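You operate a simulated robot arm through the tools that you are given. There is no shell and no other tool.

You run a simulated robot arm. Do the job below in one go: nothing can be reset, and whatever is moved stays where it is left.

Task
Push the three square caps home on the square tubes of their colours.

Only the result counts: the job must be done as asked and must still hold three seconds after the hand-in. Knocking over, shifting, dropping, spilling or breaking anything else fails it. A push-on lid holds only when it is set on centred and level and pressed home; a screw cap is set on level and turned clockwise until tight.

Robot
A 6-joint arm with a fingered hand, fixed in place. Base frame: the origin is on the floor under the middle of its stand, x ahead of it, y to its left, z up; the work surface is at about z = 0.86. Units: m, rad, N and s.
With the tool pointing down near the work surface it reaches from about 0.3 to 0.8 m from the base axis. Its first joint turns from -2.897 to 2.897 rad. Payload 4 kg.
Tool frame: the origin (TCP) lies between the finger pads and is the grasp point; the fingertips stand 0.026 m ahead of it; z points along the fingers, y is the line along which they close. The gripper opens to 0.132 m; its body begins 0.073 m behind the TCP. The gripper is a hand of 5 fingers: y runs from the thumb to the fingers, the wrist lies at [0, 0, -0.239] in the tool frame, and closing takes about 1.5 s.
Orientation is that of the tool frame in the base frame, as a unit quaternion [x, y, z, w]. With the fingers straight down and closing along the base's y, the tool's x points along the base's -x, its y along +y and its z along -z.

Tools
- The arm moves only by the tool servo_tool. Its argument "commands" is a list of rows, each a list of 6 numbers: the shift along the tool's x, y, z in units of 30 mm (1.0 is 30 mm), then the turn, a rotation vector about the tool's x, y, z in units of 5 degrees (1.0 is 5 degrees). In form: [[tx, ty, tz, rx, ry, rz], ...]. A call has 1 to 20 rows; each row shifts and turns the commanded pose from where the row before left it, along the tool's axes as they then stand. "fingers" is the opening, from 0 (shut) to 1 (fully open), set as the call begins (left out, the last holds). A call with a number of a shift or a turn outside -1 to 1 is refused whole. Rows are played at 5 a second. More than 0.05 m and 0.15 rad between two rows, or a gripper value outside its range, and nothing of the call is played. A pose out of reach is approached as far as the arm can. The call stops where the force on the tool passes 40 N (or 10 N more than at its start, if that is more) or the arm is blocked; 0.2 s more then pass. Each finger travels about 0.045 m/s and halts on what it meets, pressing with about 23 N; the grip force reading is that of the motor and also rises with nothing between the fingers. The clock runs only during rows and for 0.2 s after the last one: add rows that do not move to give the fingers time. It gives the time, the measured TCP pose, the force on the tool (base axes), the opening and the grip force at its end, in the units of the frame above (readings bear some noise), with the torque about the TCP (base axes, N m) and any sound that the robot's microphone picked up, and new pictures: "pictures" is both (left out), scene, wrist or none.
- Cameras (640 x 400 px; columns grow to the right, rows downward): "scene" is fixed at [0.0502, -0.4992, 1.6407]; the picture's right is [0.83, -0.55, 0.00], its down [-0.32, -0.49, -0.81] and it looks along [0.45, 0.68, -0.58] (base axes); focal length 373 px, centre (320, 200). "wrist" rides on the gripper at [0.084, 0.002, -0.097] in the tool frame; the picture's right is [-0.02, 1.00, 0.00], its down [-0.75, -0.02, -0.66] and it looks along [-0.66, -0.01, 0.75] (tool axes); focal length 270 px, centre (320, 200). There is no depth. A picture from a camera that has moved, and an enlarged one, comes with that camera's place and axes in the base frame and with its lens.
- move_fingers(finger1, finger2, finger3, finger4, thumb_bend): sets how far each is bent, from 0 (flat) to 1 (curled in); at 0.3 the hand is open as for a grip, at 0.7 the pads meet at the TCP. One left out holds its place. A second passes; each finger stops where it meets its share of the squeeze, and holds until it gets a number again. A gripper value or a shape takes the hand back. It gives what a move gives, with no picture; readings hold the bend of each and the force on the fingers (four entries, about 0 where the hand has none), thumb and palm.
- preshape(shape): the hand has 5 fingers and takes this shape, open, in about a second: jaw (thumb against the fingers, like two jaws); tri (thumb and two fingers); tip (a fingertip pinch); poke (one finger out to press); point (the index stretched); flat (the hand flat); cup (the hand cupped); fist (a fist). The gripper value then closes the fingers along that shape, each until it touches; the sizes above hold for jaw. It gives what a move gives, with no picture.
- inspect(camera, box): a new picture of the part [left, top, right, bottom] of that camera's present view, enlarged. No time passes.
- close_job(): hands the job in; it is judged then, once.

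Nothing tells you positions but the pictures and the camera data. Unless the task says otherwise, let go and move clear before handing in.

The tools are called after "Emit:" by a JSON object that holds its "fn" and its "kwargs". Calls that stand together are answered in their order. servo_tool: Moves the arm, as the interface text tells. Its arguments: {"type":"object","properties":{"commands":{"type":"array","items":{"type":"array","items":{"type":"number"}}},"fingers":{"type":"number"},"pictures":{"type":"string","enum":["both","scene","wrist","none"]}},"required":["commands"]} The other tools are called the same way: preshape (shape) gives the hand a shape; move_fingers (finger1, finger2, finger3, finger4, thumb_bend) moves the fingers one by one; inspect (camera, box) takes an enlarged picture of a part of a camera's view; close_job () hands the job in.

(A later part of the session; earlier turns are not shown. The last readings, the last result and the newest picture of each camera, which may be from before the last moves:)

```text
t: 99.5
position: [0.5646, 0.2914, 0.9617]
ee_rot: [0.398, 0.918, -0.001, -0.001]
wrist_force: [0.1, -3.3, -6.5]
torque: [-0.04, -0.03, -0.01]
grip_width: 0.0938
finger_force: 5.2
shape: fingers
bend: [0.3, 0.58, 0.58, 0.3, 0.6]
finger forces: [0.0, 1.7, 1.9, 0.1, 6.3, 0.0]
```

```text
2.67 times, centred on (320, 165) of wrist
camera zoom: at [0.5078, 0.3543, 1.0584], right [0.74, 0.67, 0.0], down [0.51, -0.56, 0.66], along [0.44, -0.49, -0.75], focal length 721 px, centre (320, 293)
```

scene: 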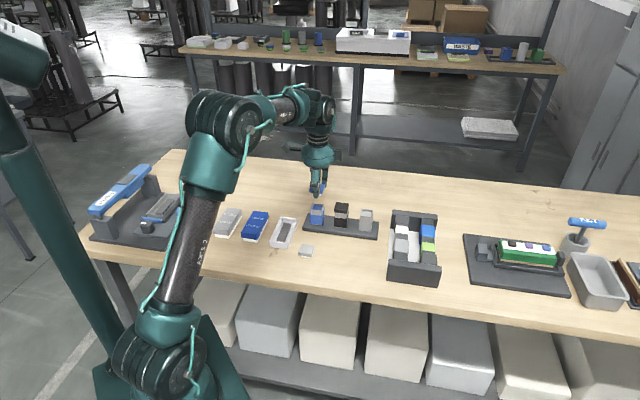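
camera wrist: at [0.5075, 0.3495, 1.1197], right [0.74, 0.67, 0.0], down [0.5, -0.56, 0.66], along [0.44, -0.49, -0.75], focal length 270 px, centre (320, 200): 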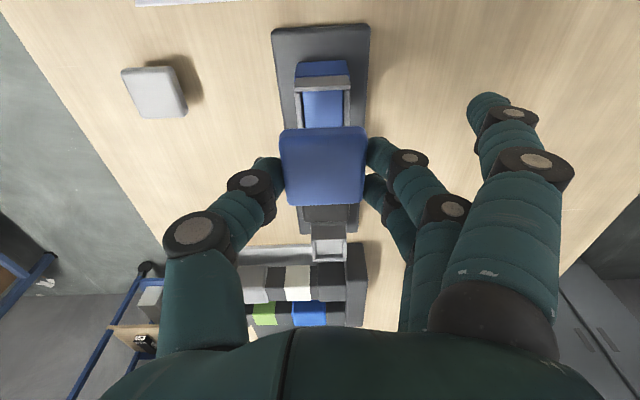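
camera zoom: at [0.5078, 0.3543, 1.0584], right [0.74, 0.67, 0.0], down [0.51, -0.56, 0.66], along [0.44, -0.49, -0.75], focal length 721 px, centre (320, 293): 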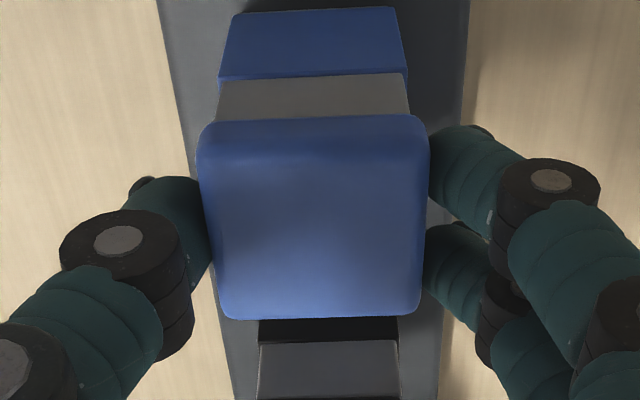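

The blue cap resists a 6.5 N pull without moving, like the black one. I'll ease down, release, and go to the grey cap.

Emit:
{"fn": "servo_tool", "kwargs": {"commands": [[0, 0, 0.06, 0, 0, 0], [0, 0, 0, 0, 0, 0]], "pictures": "none"}}

Emit:
{"fn": "move_fingers", "kwargs": {"finger2": 0.45, "finger3": 0.45, "thumb_bend": 0.45}}

Emit:
{"fn": "servo_tool", "kwargs": {"commands": [[0, 0, -0.7, 0, 0, 0], [0, 0, -0.9, 0, 0, 0], [0, 0, -0.9, 0, 0, 0], [0, -0.973, 0, 0, 0, 0], [0, -0.973, 0, 0, 0, 0], [0, -0.973, 0, 0, 0, 0], [0, -0.973, 0, 0, 0, 0], [0, -0.973, 0, 0, 0, 0], [0, 0, 0.6, 0, 0, 0], [0, 0, 0.6, 0, 0, 0], [0, 0, 0, 0, 0, 0]]}}

Emit:
{"fn": "inspect", "kwargs": {"camera": "wrist", "box": [220, 50, 420, 175]}}

Emit:
{"fn": "inspect", "kwargs": {"camera": "scene", "box": [306, 195, 334, 220]}}

```text
t: 100.1
position: [0.565, 0.2917, 0.9607]
ee_rot: [0.398, 0.918, 0.0, 0.0]
wrist_force: [0.1, -3.5, 4.8]
torque: [-0.03, 0.02, 0.03]
grip_width: 0.094
finger_force: 6.0
shape: fingers
bend: [0.3, 0.59, 0.58, 0.3, 0.6]
finger forces: [0.0, 2.2, 2.5, 0.0, 7.4, 0.0]
```

```text
t: 101.1
position: [0.5648, 0.2934, 0.9605]
ee_rot: [0.397, 0.918, 0.0, 0.001]
wrist_force: [0.5, -0.4, -0.3]
torque: [-0.01, 0.04, 0.04]
grip_width: 0.1141
finger_force: 0.0
shape: fingers
bend: [0.3, 0.45, 0.45, 0.3, 0.45]
finger forces: [0.0, 0.0, 0.0, 0.0, 0.1, 0.0]
```

```text
t: 103.5
position: [0.4599, 0.1909, 0.9989]
ee_rot: [0.396, 0.918, -0.001, 0.0]
wrist_force: [0.8, 0.7, 0.8]
torque: [0.01, -0.01, 0.02]
grip_width: 0.1141
finger_force: 0.1
shape: fingers
bend: [0.3, 0.45, 0.45, 0.3, 0.45]
finger forces: [0.1, 0.1, 0.0, 0.0, 0.0, 0.1]
camera wrist: at [0.4027, 0.2528, 1.0962], right [0.74, 0.67, 0.0], down [0.51, -0.56, 0.66], along [0.44, -0.49, -0.75], focal length 270 px, centre (320, 200)
```

scene: 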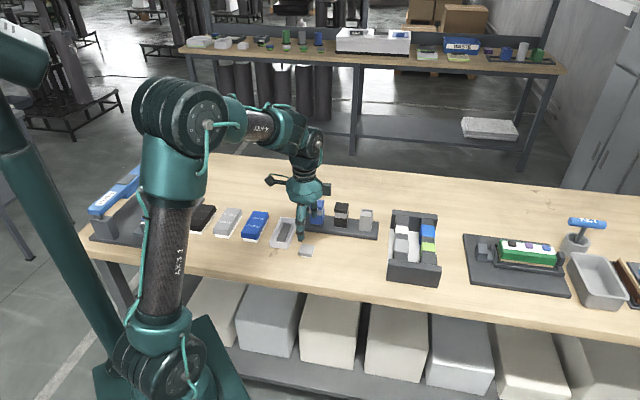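
wrist: 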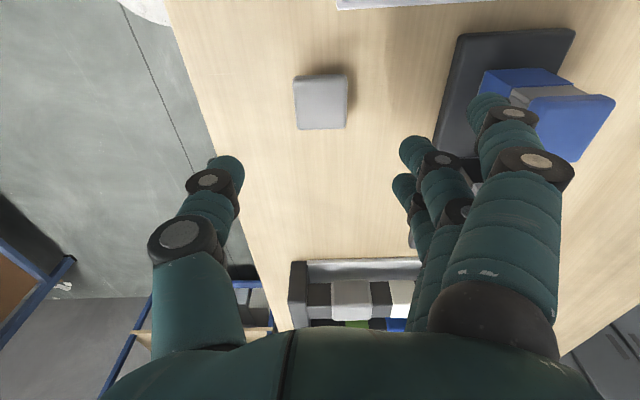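

```text
3.20 times, centred on (320, 112) of wrist
camera zoom: at [0.4027, 0.2528, 1.0962], right [0.74, 0.67, 0.0], down [0.51, -0.56, 0.66], along [0.44, -0.49, -0.75], focal length 865 px, centre (320, 480)
```

zoom: 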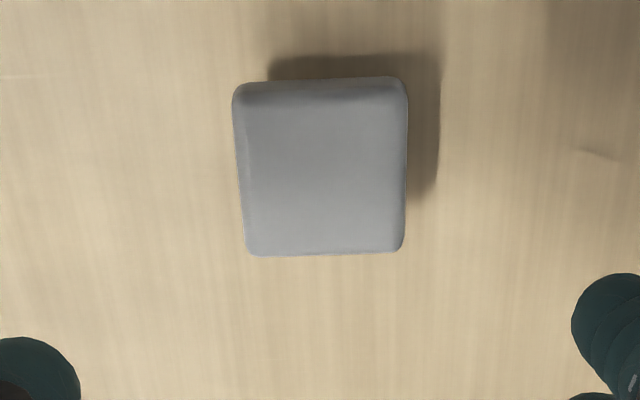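

```text
16.00 times, centred on (320, 208) of scene
camera zoom: at [0.0502, -0.4992, 1.6407], right [0.83, -0.55, 0.0], down [-0.32, -0.49, -0.81], along [0.45, 0.68, -0.58], focal length 5972 px, centre (320, 80)
```

zoom: 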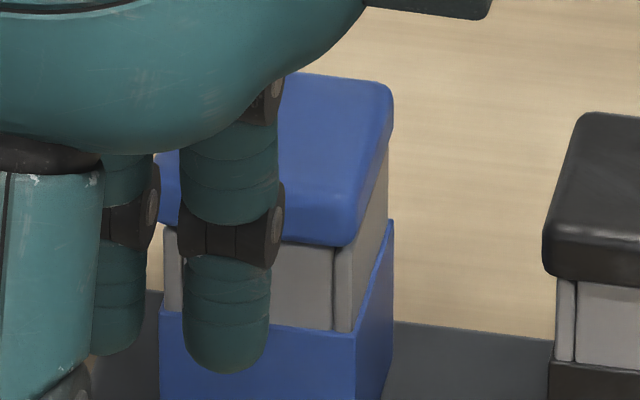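

The grey cap is at about tool (-3.4, +2) mm and yawed 1.6° to the hand. I'll align and descend partway.

Emit:
{"fn": "servo_tool", "kwargs": {"commands": [[0, 0, 0, 0, 0, -0.33], [-0.117, 0.063, 0.9, 0, 0, 0], [0, 0, 0.9, 0, 0, 0], [0, 0, 0.75, 0, 0, 0], [0, 0, 0, 0, 0, 0]], "pictures": "wrist"}}

Emit:
{"fn": "inspect", "kwargs": {"camera": "wrist", "box": [200, 90, 440, 240]}}

```text
t: 104.7
position: [0.4639, 0.19, 0.9224]
ee_rot: [0.383, 0.924, -0.001, 0.0]
wrist_force: [0.1, -1.1, 1.1]
torque: [-0.02, -0.02, 0.01]
grip_width: 0.1145
finger_force: 0.1
shape: fingers
bend: [0.3, 0.45, 0.45, 0.3, 0.45]
finger forces: [0.1, 0.0, 0.0, 0.0, 0.1, 0.0]
camera wrist: at [0.4048, 0.2513, 1.0193], right [0.72, 0.69, 0.0], down [0.52, -0.54, 0.66], along [0.45, -0.48, -0.75], focal length 270 px, centre (320, 200)
```

wrist: 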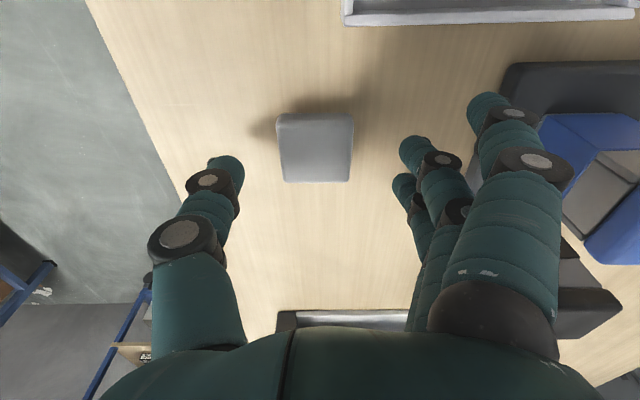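

```text
2.67 times, centred on (320, 165) of wrist
camera zoom: at [0.4048, 0.2513, 1.0193], right [0.72, 0.69, 0.0], down [0.52, -0.54, 0.66], along [0.45, -0.48, -0.75], focal length 721 px, centre (320, 293)
```

zoom: 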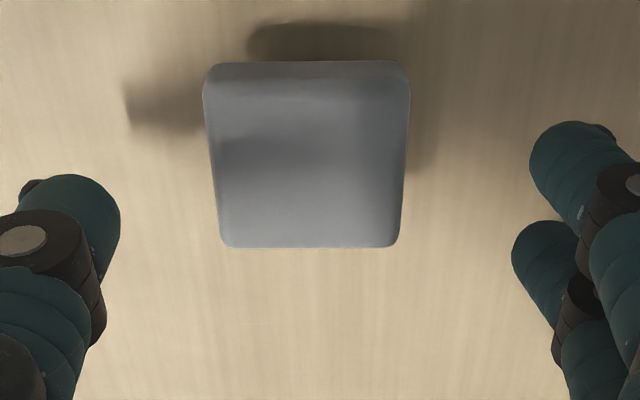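

The grey cap is at (-1, -1.5) mm. I'll fine-tune, descend to grasp height, and close with the same sequence.

Emit:
{"fn": "servo_tool", "kwargs": {"commands": [[-0.02, -0.05, 0.3, 0, 0, 0.18], [0, 0, 0.3, 0, 0, 0], [0, 0, 0.13, 0, 0, 0], [0, 0, 0, 0, 0, 0]], "pictures": "none"}}

Emit:
{"fn": "move_fingers", "kwargs": {"finger2": 0.565, "finger3": 0.565, "thumb_bend": 0.54}}

Emit:
{"fn": "move_fingers", "kwargs": {"thumb_bend": 0.6}}

Emit:
{"fn": "inspect", "kwargs": {"camera": "wrist", "box": [200, 90, 440, 240]}}

Emit:
{"fn": "inspect", "kwargs": {"camera": "scene", "box": [275, 225, 335, 270]}}

```text
t: 105.7
position: [0.4629, 0.1894, 0.9013]
ee_rot: [0.391, 0.92, 0.0, 0.0]
wrist_force: [-0.9, -0.1, 0.0]
torque: [0.01, 0.01, -0.01]
grip_width: 0.1143
finger_force: 0.0
shape: fingers
bend: [0.3, 0.45, 0.45, 0.3, 0.45]
finger forces: [0.0, 0.1, 0.0, 0.0, 0.0, 0.0]
```

```text
t: 106.7
position: [0.4643, 0.1892, 0.9017]
ee_rot: [0.39, 0.921, 0.0, 0.0]
wrist_force: [-0.5, 0.8, -0.6]
torque: [-0.02, 0.03, 0.0]
grip_width: 0.1004
finger_force: 0.1
shape: fingers
bend: [0.3, 0.56, 0.56, 0.3, 0.54]
finger forces: [0.1, 0.0, 0.0, 0.0, 0.0, 0.1]
```

```text
t: 107.7
position: [0.463, 0.1891, 0.9016]
ee_rot: [0.391, 0.92, 0.0, -0.001]
wrist_force: [0.4, 0.5, 0.3]
torque: [0.02, 0.01, 0.0]
grip_width: 0.0925
finger_force: 0.9
shape: fingers
bend: [0.3, 0.56, 0.56, 0.3, 0.59]
finger forces: [0.0, 0.4, 0.5, 0.0, 0.9, 0.0]
```

```text
2.67 times, centred on (320, 165) of wrist
camera zoom: at [0.4052, 0.2502, 0.9975], right [0.73, 0.68, 0.0], down [0.51, -0.55, 0.66], along [0.45, -0.48, -0.75], focal length 721 px, centre (320, 293)
```

zoom: 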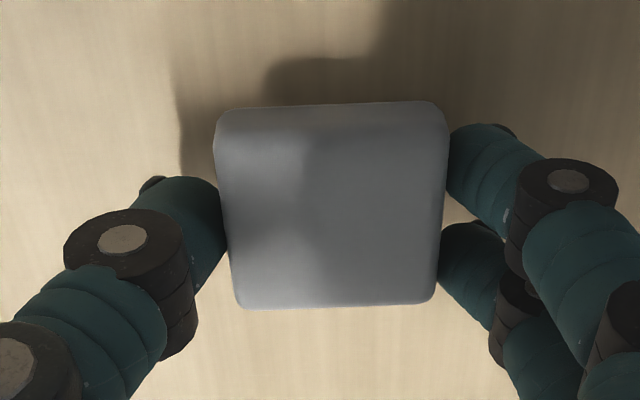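

```text
8.89 times, centred on (305, 248) of scene
camera zoom: at [0.0502, -0.4992, 1.6407], right [0.83, -0.55, 0.0], down [-0.32, -0.49, -0.81], along [0.45, 0.68, -0.58], focal length 3318 px, centre (453, -222)
```

zoom: 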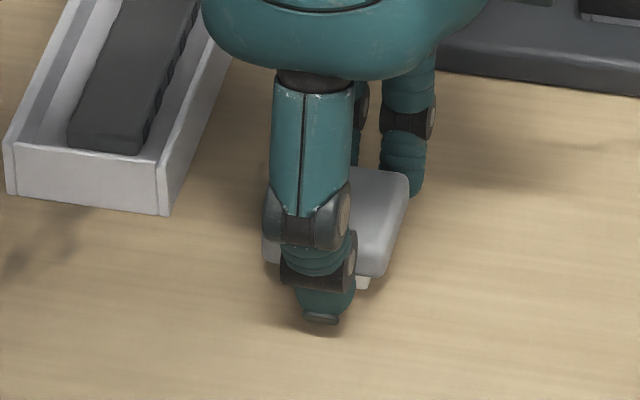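

The grip matches the previous two. I'll tighten in two steps, lift, and measure the cap in the hand.

Emit:
{"fn": "move_fingers", "kwargs": {"finger2": 0.585, "finger3": 0.585, "thumb_bend": 0.615}}

Emit:
{"fn": "move_fingers", "kwargs": {"finger2": 0.63, "finger3": 0.63, "thumb_bend": 0.66}}

Emit:
{"fn": "servo_tool", "kwargs": {"commands": [[0, 0, -0.2, 0, 0, 0], [0, 0, -0.3, 0, 0, 0], [0, 0, -0.5, 0, 0, 0], [0, 0, -0.7, 0, 0, 0], [0, 0, -0.8, 0, 0, 0], [0, 0, -0.9, 0, 0, 0], [0, 0, -0.7, 0, 0, 0], [0, 0, 0, 0, 0, 0]], "pictures": "wrist"}}

Emit:
{"fn": "inspect", "kwargs": {"camera": "wrist", "box": [250, 110, 394, 220]}}

Emit:
{"fn": "inspect", "kwargs": {"camera": "scene", "box": [275, 185, 335, 230]}}

```text
t: 108.7
position: [0.4625, 0.1894, 0.9009]
ee_rot: [0.39, 0.921, 0.0, 0.0]
wrist_force: [0.7, 0.3, -0.4]
torque: [0.02, 0.0, 0.01]
grip_width: 0.0918
finger_force: 1.9
shape: fingers
bend: [0.3, 0.56, 0.56, 0.3, 0.6]
finger forces: [0.0, 1.1, 1.2, 0.0, 2.2, 0.1]
```

```text
t: 109.7
position: [0.4626, 0.1896, 0.9017]
ee_rot: [0.391, 0.92, 0.0, 0.0]
wrist_force: [-0.3, 0.3, 0.3]
torque: [0.01, 0.01, 0.01]
grip_width: 0.0911
finger_force: 8.6
shape: fingers
bend: [0.3, 0.57, 0.57, 0.3, 0.62]
finger forces: [0.0, 4.3, 4.3, 0.1, 8.6, 0.0]
```

```text
t: 111.5
position: [0.4616, 0.1909, 1.0221]
ee_rot: [0.39, 0.921, -0.001, 0.0]
wrist_force: [-0.4, -0.1, -0.2]
torque: [0.0, 0.0, -0.01]
grip_width: 0.0912
finger_force: 8.4
shape: fingers
bend: [0.3, 0.57, 0.57, 0.3, 0.62]
finger forces: [0.1, 4.3, 4.3, 0.1, 8.6, 0.0]
camera wrist: at [0.4031, 0.2521, 1.1197], right [0.73, 0.68, 0.0], down [0.51, -0.55, 0.66], along [0.45, -0.48, -0.75], focal length 270 px, centre (320, 200)
```

wrist: 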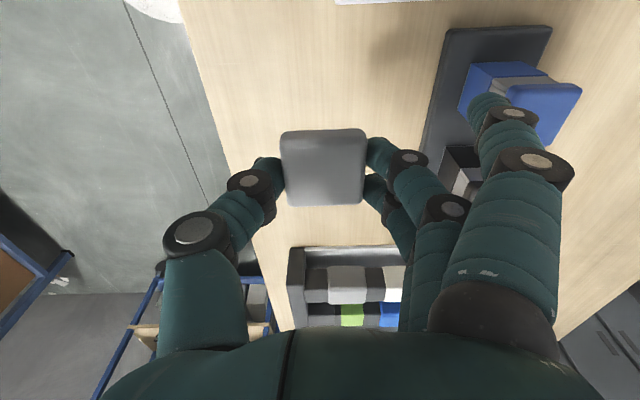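

```text
3.64 times, centred on (322, 165) of wrist
camera zoom: at [0.4031, 0.2521, 1.1197], right [0.73, 0.68, 0.0], down [0.51, -0.55, 0.66], along [0.45, -0.48, -0.75], focal length 983 px, centre (313, 327)
```

zoom: 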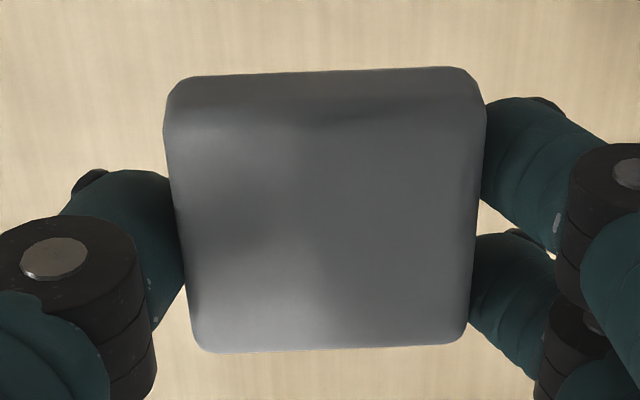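

```text
8.89 times, centred on (305, 208) of scene
camera zoom: at [0.0502, -0.4992, 1.6407], right [0.83, -0.55, 0.0], down [-0.32, -0.49, -0.81], along [0.45, 0.68, -0.58], focal length 3318 px, centre (453, 133)
```

zoom: 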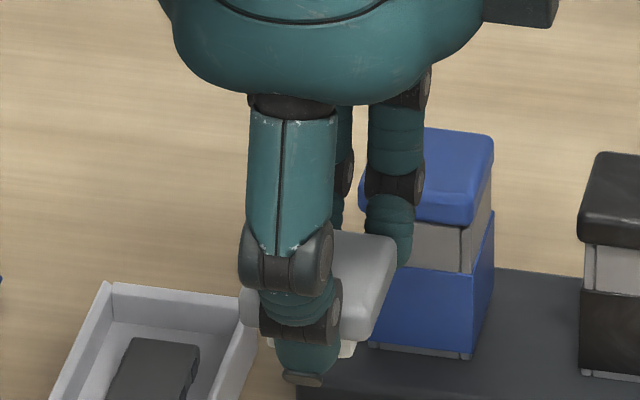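

The grey cap is held level, with its centre at about (-0.7, +3) mm and yaw 1.1°. I'll carry it above the grey tube, whose position I deduce from the other two.

Emit:
{"fn": "servo_tool", "kwargs": {"commands": [[0, 0, 0, 0, 0, 0.04], [-0.872, 0.794, 0, 0, 0, 0], [-0.872, 0.794, 0, 0, 0, 0], [-0.872, 0.794, 0, 0, 0, 0], [-0.872, 0.794, 0, 0, 0, 0], [-0.872, 0.794, 0, 0, 0, 0], [-0.872, 0.794, 0, 0, 0, 0], [0, 0, 0, 0, 0, 0]]}}

Emit:
{"fn": "inspect", "kwargs": {"camera": "wrist", "box": [250, 40, 394, 220]}}

Emit:
{"fn": "inspect", "kwargs": {"camera": "scene", "box": [345, 180, 385, 220]}}

```text
t: 113.3
position: [0.6699, 0.1743, 1.0265]
ee_rot: [0.393, 0.92, 0.0, 0.0]
wrist_force: [0.1, 0.2, -0.7]
torque: [-0.03, 0.03, 0.0]
grip_width: 0.0909
finger_force: 8.7
shape: fingers
bend: [0.3, 0.57, 0.57, 0.3, 0.62]
finger forces: [0.1, 4.2, 4.3, 0.0, 8.5, 0.0]
camera wrist: at [0.6131, 0.2348, 1.1222], right [0.74, 0.68, 0.0], down [0.51, -0.55, 0.66], along [0.45, -0.48, -0.75], focal length 270 px, centre (320, 200)
```

scene: 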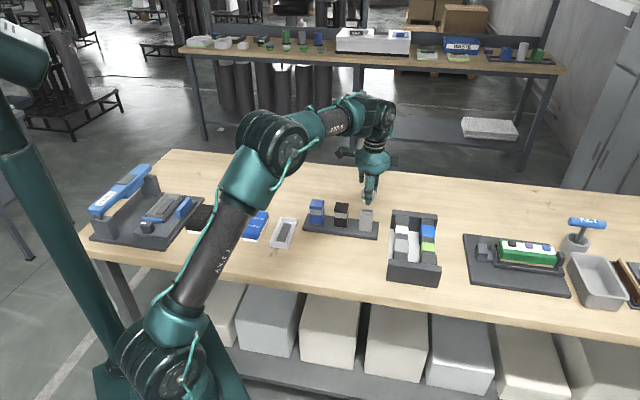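
wrist: 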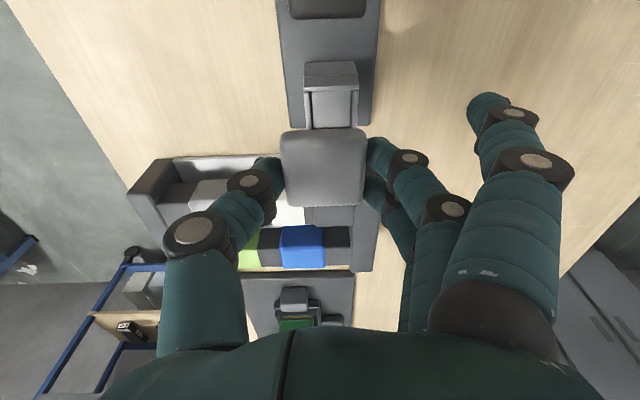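

```text
2.22 times, centred on (322, 130) of wrist
camera zoom: at [0.6131, 0.2348, 1.1222], right [0.74, 0.68, 0.0], down [0.51, -0.55, 0.66], along [0.45, -0.48, -0.75], focal length 601 px, centre (316, 356)
```

zoom: 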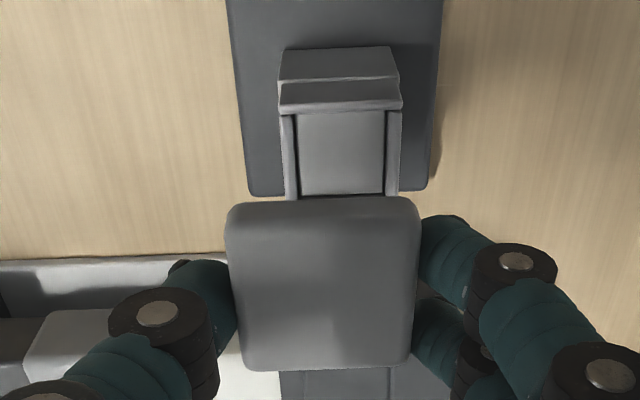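

```text
10.00 times, centred on (365, 200) of scene
camera zoom: at [0.0502, -0.4992, 1.6407], right [0.83, -0.55, 0.0], down [-0.32, -0.49, -0.81], along [0.45, 0.68, -0.58], focal length 3733 px, centre (-130, 200)
```

zoom: 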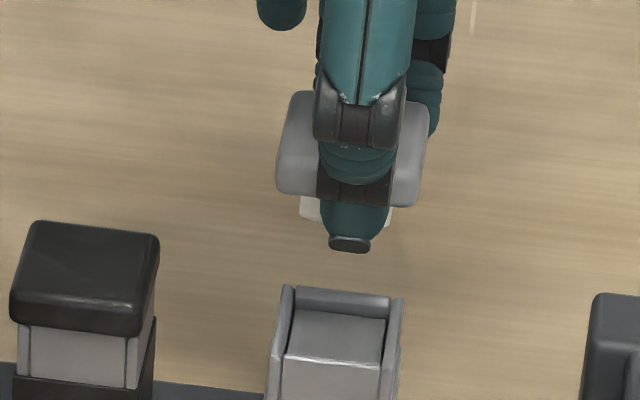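

The cap is above the grey tube, but the tube appears about 6 mm toward +y. I'll zoom in to measure before correcting.

Emit:
{"fn": "inspect", "kwargs": {"camera": "wrist", "box": [285, 50, 375, 130]}}

```text
5.00 times, centred on (330, 90) of wrist
camera zoom: at [0.6131, 0.2348, 1.1222], right [0.74, 0.68, 0.0], down [0.51, -0.55, 0.66], along [0.45, -0.48, -0.75], focal length 1351 px, centre (270, 750)
```

zoom: 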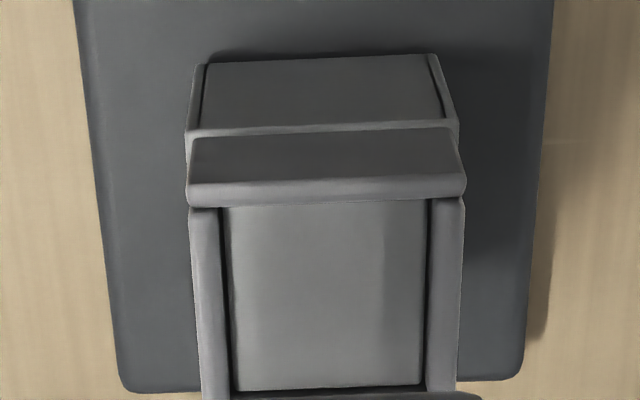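

By vision the grey tube is at (2, 9.3) mm; with the bias seen on the earlier tubes, I need about (-0.6, +6.3) mm. I'll apply that and lower to just above the rim.

Emit:
{"fn": "servo_tool", "kwargs": {"commands": [[-0.02, 0.21, 0, 0, 0, 0], [0, 0, 0.5, 0, 0, 0], [0, 0, 0.5, 0, 0, 0], [0, 0, 0.4, 0, 0, 0], [0, 0, 0.25, 0, 0, 0], [0, 0, 0, 0, 0, 0]], "pictures": "none"}}

Emit:
{"fn": "inspect", "kwargs": {"camera": "wrist", "box": [280, 80, 370, 145]}}

Emit:
{"fn": "inspect", "kwargs": {"camera": "scene", "box": [354, 198, 382, 223]}}

```text
t: 114.7
position: [0.6776, 0.1795, 0.9758]
ee_rot: [0.392, 0.92, 0.0, 0.0]
wrist_force: [0.0, -0.4, -1.1]
torque: [-0.01, 0.0, -0.02]
grip_width: 0.0914
finger_force: 8.2
shape: fingers
bend: [0.3, 0.57, 0.57, 0.3, 0.62]
finger forces: [0.0, 4.3, 4.3, 0.0, 8.5, 0.0]
```

```text
6.15 times, centred on (325, 112) of wrist
camera zoom: at [0.6199, 0.2406, 1.0721], right [0.74, 0.68, 0.0], down [0.51, -0.55, 0.66], along [0.45, -0.48, -0.75], focal length 1663 px, centre (289, 738)
```

zoom: 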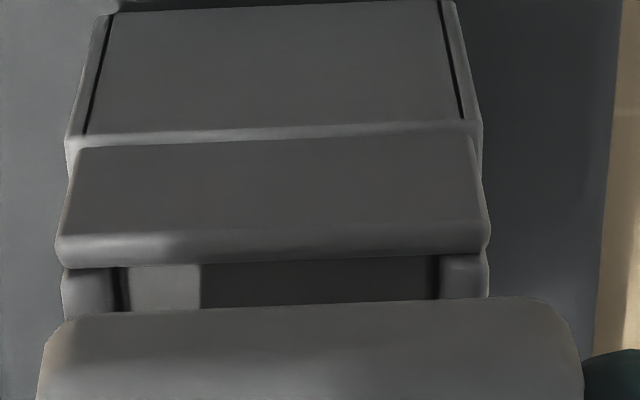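

```text
16.00 times, centred on (368, 210) of scene
camera zoom: at [0.0502, -0.4992, 1.6407], right [0.83, -0.55, 0.0], down [-0.32, -0.49, -0.81], along [0.45, 0.68, -0.58], focal length 5972 px, centre (-448, 32)
```

zoom: 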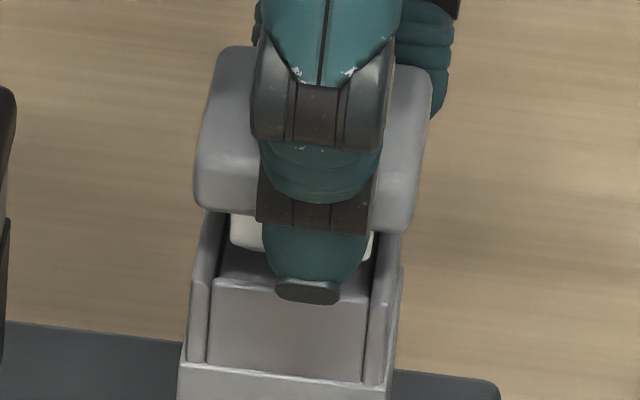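

The arm had not fully settled at the last look, so the correction overshot. The plug needs about +2.2 mm in x and -4 mm in y; I'll apply this, let it settle, and look again.

Emit:
{"fn": "servo_tool", "kwargs": {"commands": [[0.073, -0.133, 0, 0, 0, 0], [0, 0, 0, 0, 0, 0], [0, 0, 0, 0, 0, 0], [0, 0, 0, 0, 0, 0]], "pictures": "none"}}

Emit:
{"fn": "inspect", "kwargs": {"camera": "wrist", "box": [280, 80, 370, 145]}}

Emit:
{"fn": "inspect", "kwargs": {"camera": "scene", "box": [354, 198, 382, 223]}}

```text
t: 115.7
position: [0.6737, 0.1776, 0.9754]
ee_rot: [0.392, 0.92, -0.001, -0.001]
wrist_force: [0.4, 0.4, 0.0]
torque: [-0.04, 0.03, 0.0]
grip_width: 0.0911
finger_force: 7.6
shape: fingers
bend: [0.3, 0.57, 0.57, 0.3, 0.62]
finger forces: [0.0, 4.3, 4.4, 0.0, 8.5, 0.0]
```

```text
6.15 times, centred on (325, 112) of wrist
camera zoom: at [0.6157, 0.2389, 1.0721], right [0.74, 0.68, 0.0], down [0.51, -0.55, 0.66], along [0.45, -0.48, -0.75], focal length 1663 px, centre (289, 738)
```

zoom: 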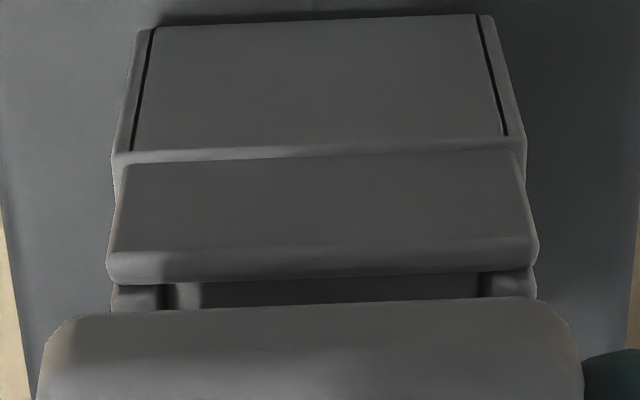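

```text
16.00 times, centred on (368, 210) of scene
camera zoom: at [0.0502, -0.4992, 1.6407], right [0.83, -0.55, 0.0], down [-0.32, -0.49, -0.81], along [0.45, 0.68, -0.58], focal length 5972 px, centre (-448, 32)
```

zoom: 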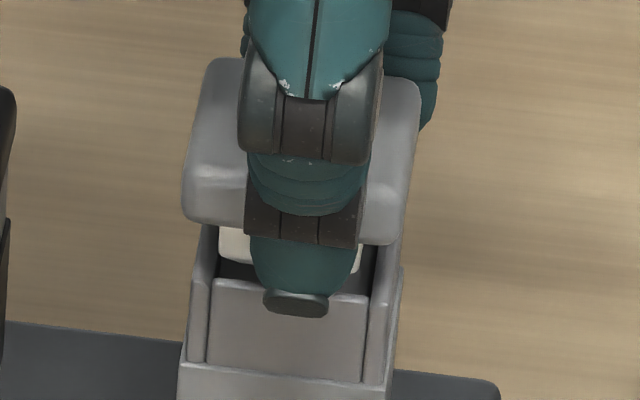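

Both views now agree to within half a millimetre. I'll lower into the bore in small steps.

Emit:
{"fn": "servo_tool", "kwargs": {"commands": [[0, 0.01, 0.08, 0, 0, 0], [0, 0, 0.08, 0, 0, 0], [0, 0, 0.08, 0, 0, 0], [0, 0, 0.07, 0, 0, 0], [0, 0, 0, 0, 0, 0], [0, 0, 0, 0, 0, 0]], "pictures": "none"}}

Emit:
{"fn": "inspect", "kwargs": {"camera": "wrist", "box": [280, 80, 370, 145]}}

Emit:
{"fn": "inspect", "kwargs": {"camera": "scene", "box": [354, 198, 382, 223]}}

```text
t: 117.1
position: [0.6751, 0.1766, 0.9657]
ee_rot: [0.393, 0.92, 0.0, 0.0]
wrist_force: [0.3, -0.1, -0.4]
torque: [0.01, 0.01, 0.01]
grip_width: 0.0918
finger_force: 9.2
shape: fingers
bend: [0.3, 0.58, 0.58, 0.3, 0.63]
finger forces: [0.1, 4.5, 4.6, 0.0, 8.8, 0.1]
```

```text
6.15 times, centred on (325, 112) of wrist
camera zoom: at [0.6171, 0.239, 1.0626], right [0.74, 0.68, 0.0], down [0.51, -0.55, 0.66], along [0.45, -0.48, -0.75], focal length 1663 px, centre (289, 738)
```

zoom: 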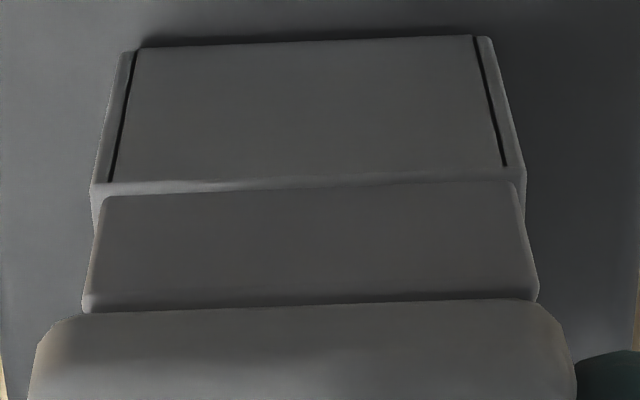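

```text
16.00 times, centred on (368, 210) of scene
camera zoom: at [0.0502, -0.4992, 1.6407], right [0.83, -0.55, 0.0], down [-0.32, -0.49, -0.81], along [0.45, 0.68, -0.58], focal length 5972 px, centre (-448, 32)
```

zoom: 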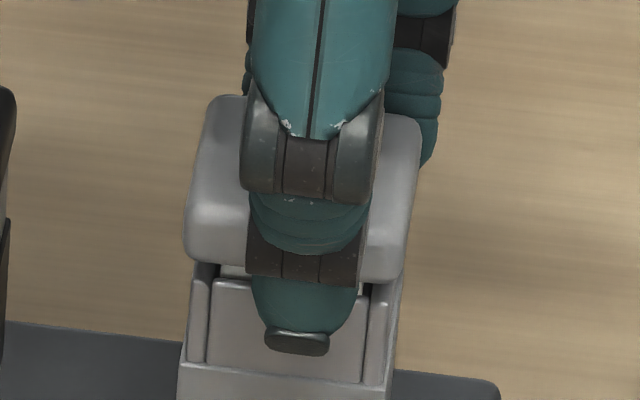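

The plug is in the bore with no side load. I'll lower the remaining 6 mm gently until contact.

Emit:
{"fn": "servo_tool", "kwargs": {"commands": [[0, 0, 0.05, 0, 0, 0], [0, 0, 0.05, 0, 0, 0], [0, 0, 0, 0, 0, 0], [0, 0, 0, 0, 0, 0]], "pictures": "none"}}

Emit:
{"fn": "servo_tool", "kwargs": {"commands": [[0, 0, 0.04, 0, 0, 0], [0, 0, 0.04, 0, 0, 0], [0, 0, 0, 0, 0, 0], [0, 0, 0, 0, 0, 0]], "pictures": "none"}}

Emit:
{"fn": "inspect", "kwargs": {"camera": "scene", "box": [354, 198, 382, 223]}}

Emit:
{"fn": "inspect", "kwargs": {"camera": "wrist", "box": [270, 90, 380, 215]}}

```text
t: 118.1
position: [0.675, 0.1788, 0.9611]
ee_rot: [0.392, 0.92, 0.0, 0.0]
wrist_force: [1.3, -3.1, 0.8]
torque: [-0.05, -0.1, -0.03]
grip_width: 0.0921
finger_force: 9.3
shape: fingers
bend: [0.3, 0.58, 0.58, 0.3, 0.62]
finger forces: [0.0, 4.0, 4.1, 0.1, 9.6, 0.0]
```

```text
t: 119.1
position: [0.6745, 0.1768, 0.9599]
ee_rot: [0.392, 0.92, 0.0, 0.0]
wrist_force: [-0.7, -0.2, 16.5]
torque: [-0.02, 0.0, -0.01]
grip_width: 0.0919
finger_force: 10.6
shape: fingers
bend: [0.3, 0.59, 0.59, 0.3, 0.63]
finger forces: [0.1, 5.5, 5.6, 0.0, 11.2, 0.0]
```

```text
16.00 times, centred on (368, 210) of scene
camera zoom: at [0.0502, -0.4992, 1.6407], right [0.83, -0.55, 0.0], down [-0.32, -0.49, -0.81], along [0.45, 0.68, -0.58], focal length 5972 px, centre (-448, 32)
```

zoom: 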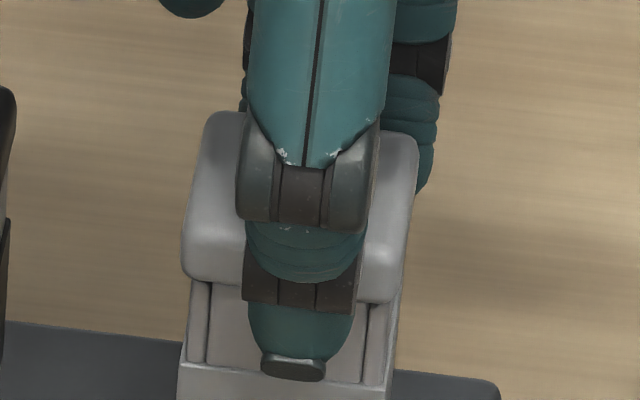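

```text
3.20 times, centred on (325, 152) of wrist
camera zoom: at [0.6169, 0.2393, 1.0561], right [0.74, 0.68, 0.0], down [0.51, -0.55, 0.66], along [0.45, -0.48, -0.75], focal length 865 px, centre (304, 352)
```

zoom: 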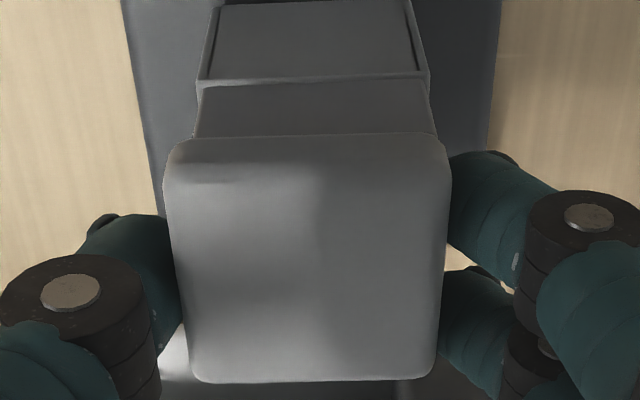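

The grey cap is down with 16 N contact force and level. I'll ease off, release, and set the thumb for pressing.

Emit:
{"fn": "servo_tool", "kwargs": {"commands": [[0, 0, -0.05, 0, 0, 0], [0, 0, 0, 0, 0, 0]], "pictures": "none"}}

Emit:
{"fn": "move_fingers", "kwargs": {"finger2": 0.45, "finger3": 0.45, "thumb_bend": 0.45}}

Emit:
{"fn": "inspect", "kwargs": {"camera": "wrist", "box": [270, 90, 380, 215]}}

Emit:
{"fn": "servo_tool", "kwargs": {"commands": [[0, 0, -0.7, 0, 0, 0], [0, 0, -0.8, 0, 0, 0], [0, 0, 0, 0, 0, 0]], "pictures": "none"}}

Emit:
{"fn": "move_fingers", "kwargs": {"finger2": 0.3, "finger3": 0.3, "thumb_bend": 0.6}}

Emit:
{"fn": "inspect", "kwargs": {"camera": "scene", "box": [354, 198, 382, 223]}}

```text
t: 119.7
position: [0.6745, 0.1775, 0.9606]
ee_rot: [0.392, 0.92, 0.0, 0.0]
wrist_force: [0.0, 1.2, 10.0]
torque: [0.03, -0.02, -0.03]
grip_width: 0.092
finger_force: 10.4
shape: fingers
bend: [0.3, 0.59, 0.59, 0.3, 0.63]
finger forces: [0.0, 5.4, 5.4, 0.0, 10.4, 0.1]
```

```text
t: 120.7
position: [0.6735, 0.177, 0.9597]
ee_rot: [0.392, 0.92, 0.0, 0.0]
wrist_force: [-0.3, -0.2, -1.1]
torque: [0.02, 0.03, -0.02]
grip_width: 0.1143
finger_force: 0.0
shape: fingers
bend: [0.3, 0.45, 0.45, 0.3, 0.45]
finger forces: [0.0, 0.0, 0.0, 0.0, 0.1, 0.0]
```

```text
3.20 times, centred on (325, 152) of wrist
camera zoom: at [0.6172, 0.2392, 1.0566], right [0.74, 0.68, 0.0], down [0.51, -0.55, 0.66], along [0.45, -0.48, -0.75], focal length 865 px, centre (304, 352)
```

zoom: 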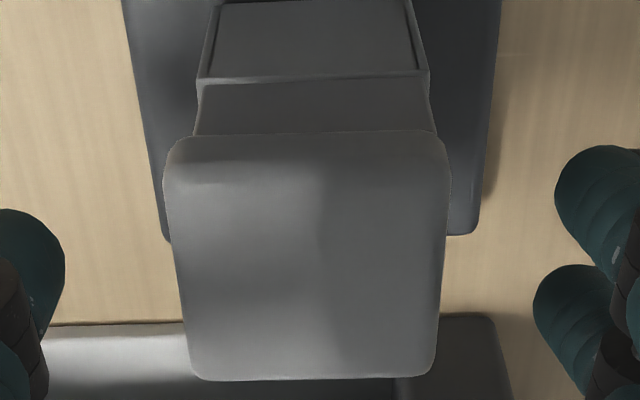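

```text
t: 121.5
position: [0.6742, 0.1775, 1.0078]
ee_rot: [0.392, 0.92, -0.001, 0.001]
wrist_force: [0.1, -0.6, 0.7]
torque: [0.01, 0.0, 0.0]
grip_width: 0.1144
finger_force: 0.1
shape: fingers
bend: [0.3, 0.45, 0.45, 0.3, 0.45]
finger forces: [0.0, 0.1, 0.0, 0.1, 0.1, 0.0]
```

```text
t: 122.5
position: [0.6754, 0.176, 1.0081]
ee_rot: [0.392, 0.92, 0.0, 0.0]
wrist_force: [0.6, -0.5, 0.2]
torque: [0.0, 0.01, -0.03]
grip_width: 0.0912
finger_force: 0.2
shape: fingers
bend: [0.3, 0.3, 0.3, 0.3, 0.6]
finger forces: [0.1, 0.0, 0.1, 0.0, 0.1, 0.0]
```

```text
16.00 times, centred on (368, 210) of scene
camera zoom: at [0.0502, -0.4992, 1.6407], right [0.83, -0.55, 0.0], down [-0.32, -0.49, -0.81], along [0.45, 0.68, -0.58], focal length 5972 px, centre (-448, 32)
```

zoom: 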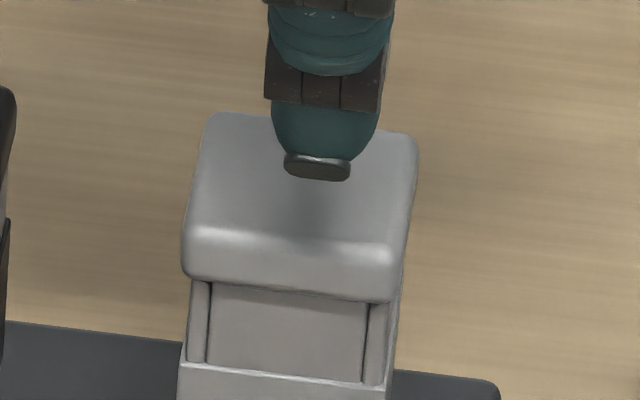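

The grey cap sits well on its tube. I'll move the thumb tip over its centre and lower close to it.

Emit:
{"fn": "servo_tool", "kwargs": {"commands": [[0.1, 0.44, 0, 0, 0, 0], [0, 0.43, 0, 0, 0, 0], [0, 0, 0.5, 0, 0, 0], [0, 0, 0, 0, 0, 0], [0, 0, 0, 0, 0, 0]], "pictures": "none"}}

Emit:
{"fn": "inspect", "kwargs": {"camera": "wrist", "box": [180, 90, 400, 240]}}

Emit:
{"fn": "inspect", "kwargs": {"camera": "scene", "box": [354, 193, 382, 218]}}

```text
t: 123.7
position: [0.6913, 0.1956, 0.9924]
ee_rot: [0.393, 0.92, 0.0, 0.0]
wrist_force: [-0.3, -0.3, 0.0]
torque: [-0.03, 0.02, 0.03]
grip_width: 0.0909
finger_force: 0.0
shape: fingers
bend: [0.3, 0.3, 0.3, 0.3, 0.6]
finger forces: [0.1, 0.0, 0.0, 0.0, 0.1, 0.0]
```

```text
2.67 times, centred on (290, 165) of wrist
camera zoom: at [0.6342, 0.258, 1.0895], right [0.74, 0.68, 0.0], down [0.51, -0.55, 0.66], along [0.45, -0.48, -0.75], focal length 721 px, centre (400, 293)
```

zoom: 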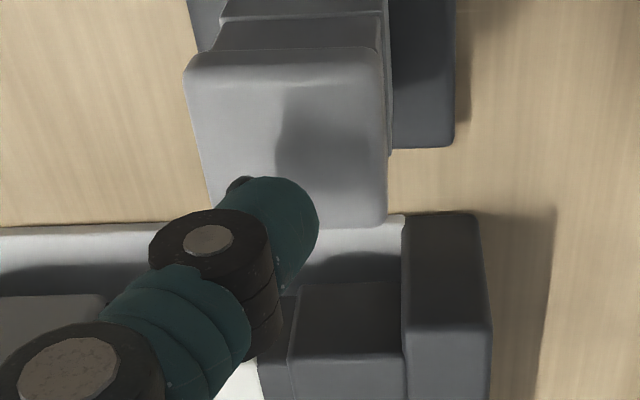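

```text
16.00 times, centred on (368, 206) of scene
camera zoom: at [0.0502, -0.4992, 1.6407], right [0.83, -0.55, 0.0], down [-0.32, -0.49, -0.81], along [0.45, 0.68, -0.58], focal length 5972 px, centre (-448, 112)
```

zoom: 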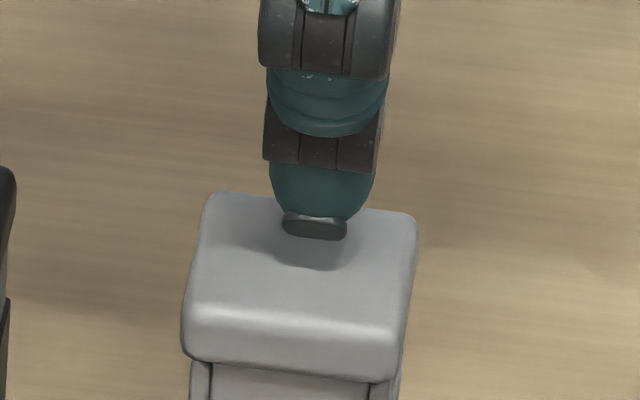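

The thumb will land about 2.5 mm right and 3 mm short of centre, so I'll correct that and press down.

Emit:
{"fn": "servo_tool", "kwargs": {"commands": [[0.083, 0.1, 0, 0, 0, 0], [0, 0, 0.13, 0, 0, 0], [0, 0, 0.12, 0, 0, 0], [0, 0, 0.06, 0, 0, 0], [0, 0, 0.04, 0, 0, 0], [0, 0, 0.03, 0, 0, 0], [0, 0, 0.03, 0, 0, 0], [0, 0, 0.03, 0, 0, 0], [0, 0, 0.03, 0, 0, 0], [0, 0, 0.03, 0, 0, 0], [0, 0, 0.03, 0, 0, 0], [0, 0, 0.03, 0, 0, 0], [0, 0, 0.03, 0, 0, 0]], "pictures": "none"}}

Emit:
{"fn": "inspect", "kwargs": {"camera": "scene", "box": [354, 198, 382, 223]}}

```text
t: 125.5
position: [0.6934, 0.202, 0.9825]
ee_rot: [0.392, 0.92, 0.002, 0.002]
wrist_force: [-1.4, 0.2, 9.5]
torque: [-0.23, 0.23, -0.04]
grip_width: 0.0918
finger_force: 4.8
shape: fingers
bend: [0.3, 0.3, 0.3, 0.3, 0.6]
finger forces: [0.0, 0.1, 0.0, 0.0, 9.3, 0.0]
stopped in row 8: the force on the tool passed its limit at 42 N (the readings are from after the stop); the commanded pose is now the measured one
```

```text
16.00 times, centred on (368, 210) of scene
camera zoom: at [0.0502, -0.4992, 1.6407], right [0.83, -0.55, 0.0], down [-0.32, -0.49, -0.81], along [0.45, 0.68, -0.58], focal length 5972 px, centre (-448, 32)
```

zoom: 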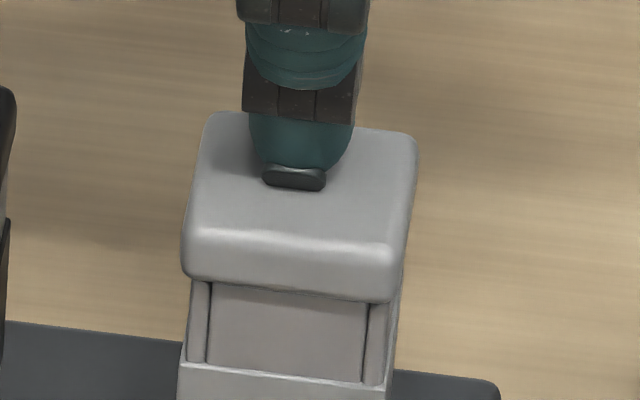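

The grey cap took 42 N at its centre. I'll do the same gentle pull test: rise, move the hand back over the cap, and look.

Emit:
{"fn": "servo_tool", "kwargs": {"commands": [[0, 0, -0.7, 0, 0, 0], [0, 0, -0.8, 0, 0, 0], [-0.067, -0.48, 0, 0.06, 0.02, 0], [0, -0.49, 0, 0, 0, 0], [0, 0, 0, 0, 0, 0]], "pictures": "none"}}

Emit:
{"fn": "move_fingers", "kwargs": {"finger2": 0.45, "finger3": 0.45, "thumb_bend": 0.45}}

Emit:
{"fn": "inspect", "kwargs": {"camera": "wrist", "box": [270, 60, 380, 175]}}

Emit:
{"fn": "inspect", "kwargs": {"camera": "scene", "box": [354, 198, 382, 223]}}

```text
t: 126.7
position: [0.6728, 0.1773, 1.0259]
ee_rot: [0.393, 0.92, -0.001, -0.001]
wrist_force: [-0.1, 0.2, 0.0]
torque: [0.0, -0.02, -0.02]
grip_width: 0.0908
finger_force: 0.1
shape: fingers
bend: [0.3, 0.3, 0.3, 0.3, 0.6]
finger forces: [0.0, 0.0, 0.1, 0.0, 0.0, 0.0]
```

```text
t: 127.7
position: [0.6731, 0.1772, 1.0252]
ee_rot: [0.393, 0.92, 0.0, 0.0]
wrist_force: [-0.5, 0.2, 0.4]
torque: [-0.01, -0.02, -0.03]
grip_width: 0.1142
finger_force: 0.1
shape: fingers
bend: [0.3, 0.45, 0.45, 0.3, 0.45]
finger forces: [0.0, 0.1, 0.1, 0.1, 0.1, 0.1]
```

```text
3.48 times, centred on (325, 118) of wrist
camera zoom: at [0.6155, 0.2394, 1.122], right [0.74, 0.68, 0.0], down [0.51, -0.55, 0.66], along [0.44, -0.49, -0.75], focal length 940 px, centre (303, 487)
```

zoom: 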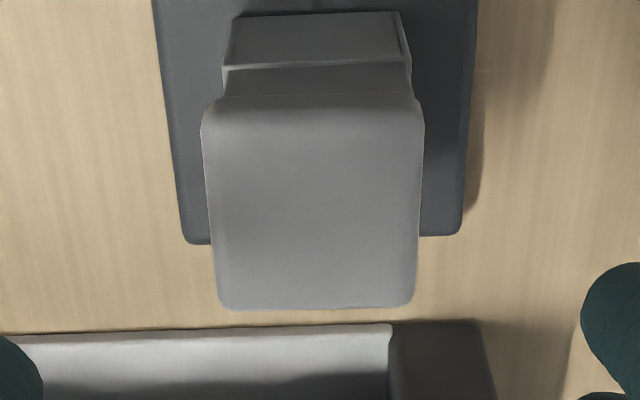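

```text
16.00 times, centred on (368, 210) of scene
camera zoom: at [0.0502, -0.4992, 1.6407], right [0.83, -0.55, 0.0], down [-0.32, -0.49, -0.81], along [0.45, 0.68, -0.58], focal length 5972 px, centre (-448, 32)
```

zoom: 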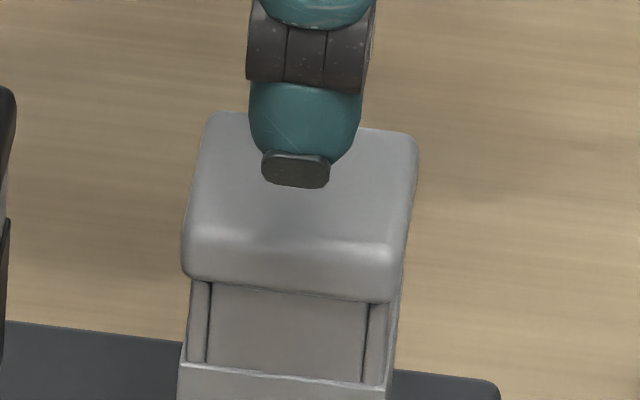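

The grey cap looks level and centred. I'll descend, grip lightly, and pull 1.8 mm as before.

Emit:
{"fn": "servo_tool", "kwargs": {"commands": [[0, 0.083, 0.6, 0, 0, 0], [0, 0, 0.6, 0, 0, 0], [0, 0, 0.6, 0, 0, 0], [0, 0, 0.38, 0, 0, 0], [0, 0, 0, 0, 0, 0], [0, 0, 0, 0, 0, 0]], "pictures": "none"}}

Emit:
{"fn": "move_fingers", "kwargs": {"finger2": 0.57, "finger3": 0.57, "thumb_bend": 0.58}}

Emit:
{"fn": "move_fingers", "kwargs": {"finger2": 0.61, "finger3": 0.61, "thumb_bend": 0.63}}

Emit:
{"fn": "servo_tool", "kwargs": {"commands": [[0, 0, -0.03, 0, 0, 0], [0, 0, -0.03, 0, 0, 0], [0, 0, 0, 0, 0, 0]], "pictures": "none"}}

Emit:
{"fn": "inspect", "kwargs": {"camera": "scene", "box": [354, 198, 382, 223]}}

Emit:
{"fn": "inspect", "kwargs": {"camera": "wrist", "box": [200, 90, 440, 240]}}

```text
t: 129.1
position: [0.6739, 0.1811, 0.9593]
ee_rot: [0.393, 0.92, -0.001, 0.0]
wrist_force: [0.2, -0.7, -0.9]
torque: [-0.03, 0.0, 0.0]
grip_width: 0.1144
finger_force: 0.1
shape: fingers
bend: [0.3, 0.45, 0.45, 0.3, 0.45]
finger forces: [0.0, 0.1, 0.0, 0.0, 0.0, 0.0]
```

```text
t: 130.1
position: [0.6737, 0.1808, 0.9594]
ee_rot: [0.393, 0.92, -0.001, -0.001]
wrist_force: [0.6, -0.2, -0.8]
torque: [-0.02, 0.0, 0.03]
grip_width: 0.0958
finger_force: 0.1
shape: fingers
bend: [0.3, 0.56, 0.56, 0.3, 0.57]
finger forces: [0.0, 0.0, 0.0, 0.0, 0.1, 0.0]
```

```text
t: 131.1
position: [0.6726, 0.1801, 0.9603]
ee_rot: [0.392, 0.92, -0.001, 0.001]
wrist_force: [-1.4, -2.0, -1.5]
torque: [-0.02, 0.04, 0.0]
grip_width: 0.0938
finger_force: 5.7
shape: fingers
bend: [0.3, 0.58, 0.58, 0.3, 0.6]
finger forces: [0.1, 1.9, 2.0, 0.1, 6.6, 0.0]
```

```text
t: 131.9
position: [0.673, 0.181, 0.9627]
ee_rot: [0.392, 0.92, -0.001, 0.0]
wrist_force: [-4.3, -1.5, -7.8]
torque: [0.03, 0.01, -0.02]
grip_width: 0.0946
finger_force: 4.4
shape: fingers
bend: [0.3, 0.58, 0.58, 0.3, 0.6]
finger forces: [0.0, 1.3, 1.6, 0.0, 6.9, 0.1]
```

```text
16.00 times, centred on (368, 210) of scene
camera zoom: at [0.0502, -0.4992, 1.6407], right [0.83, -0.55, 0.0], down [-0.32, -0.49, -0.81], along [0.45, 0.68, -0.58], focal length 5972 px, centre (-448, 32)
```

zoom: 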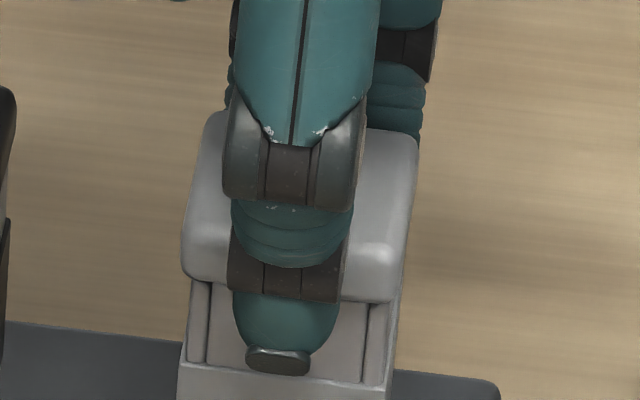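

```text
2.67 times, centred on (320, 165) of wrist
camera zoom: at [0.6169, 0.2433, 1.0585], right [0.74, 0.68, 0.0], down [0.51, -0.55, 0.66], along [0.44, -0.49, -0.75], focal length 721 px, centre (320, 293)
```

zoom: 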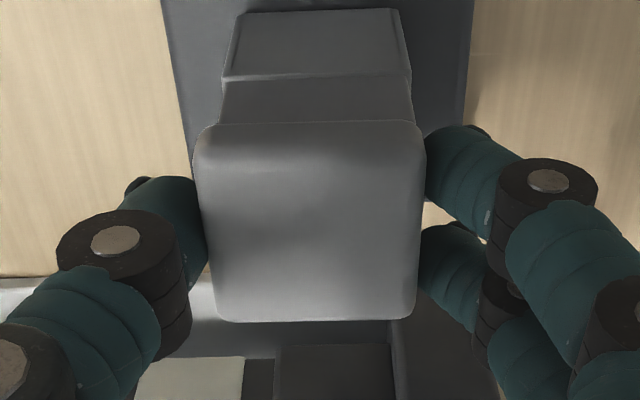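

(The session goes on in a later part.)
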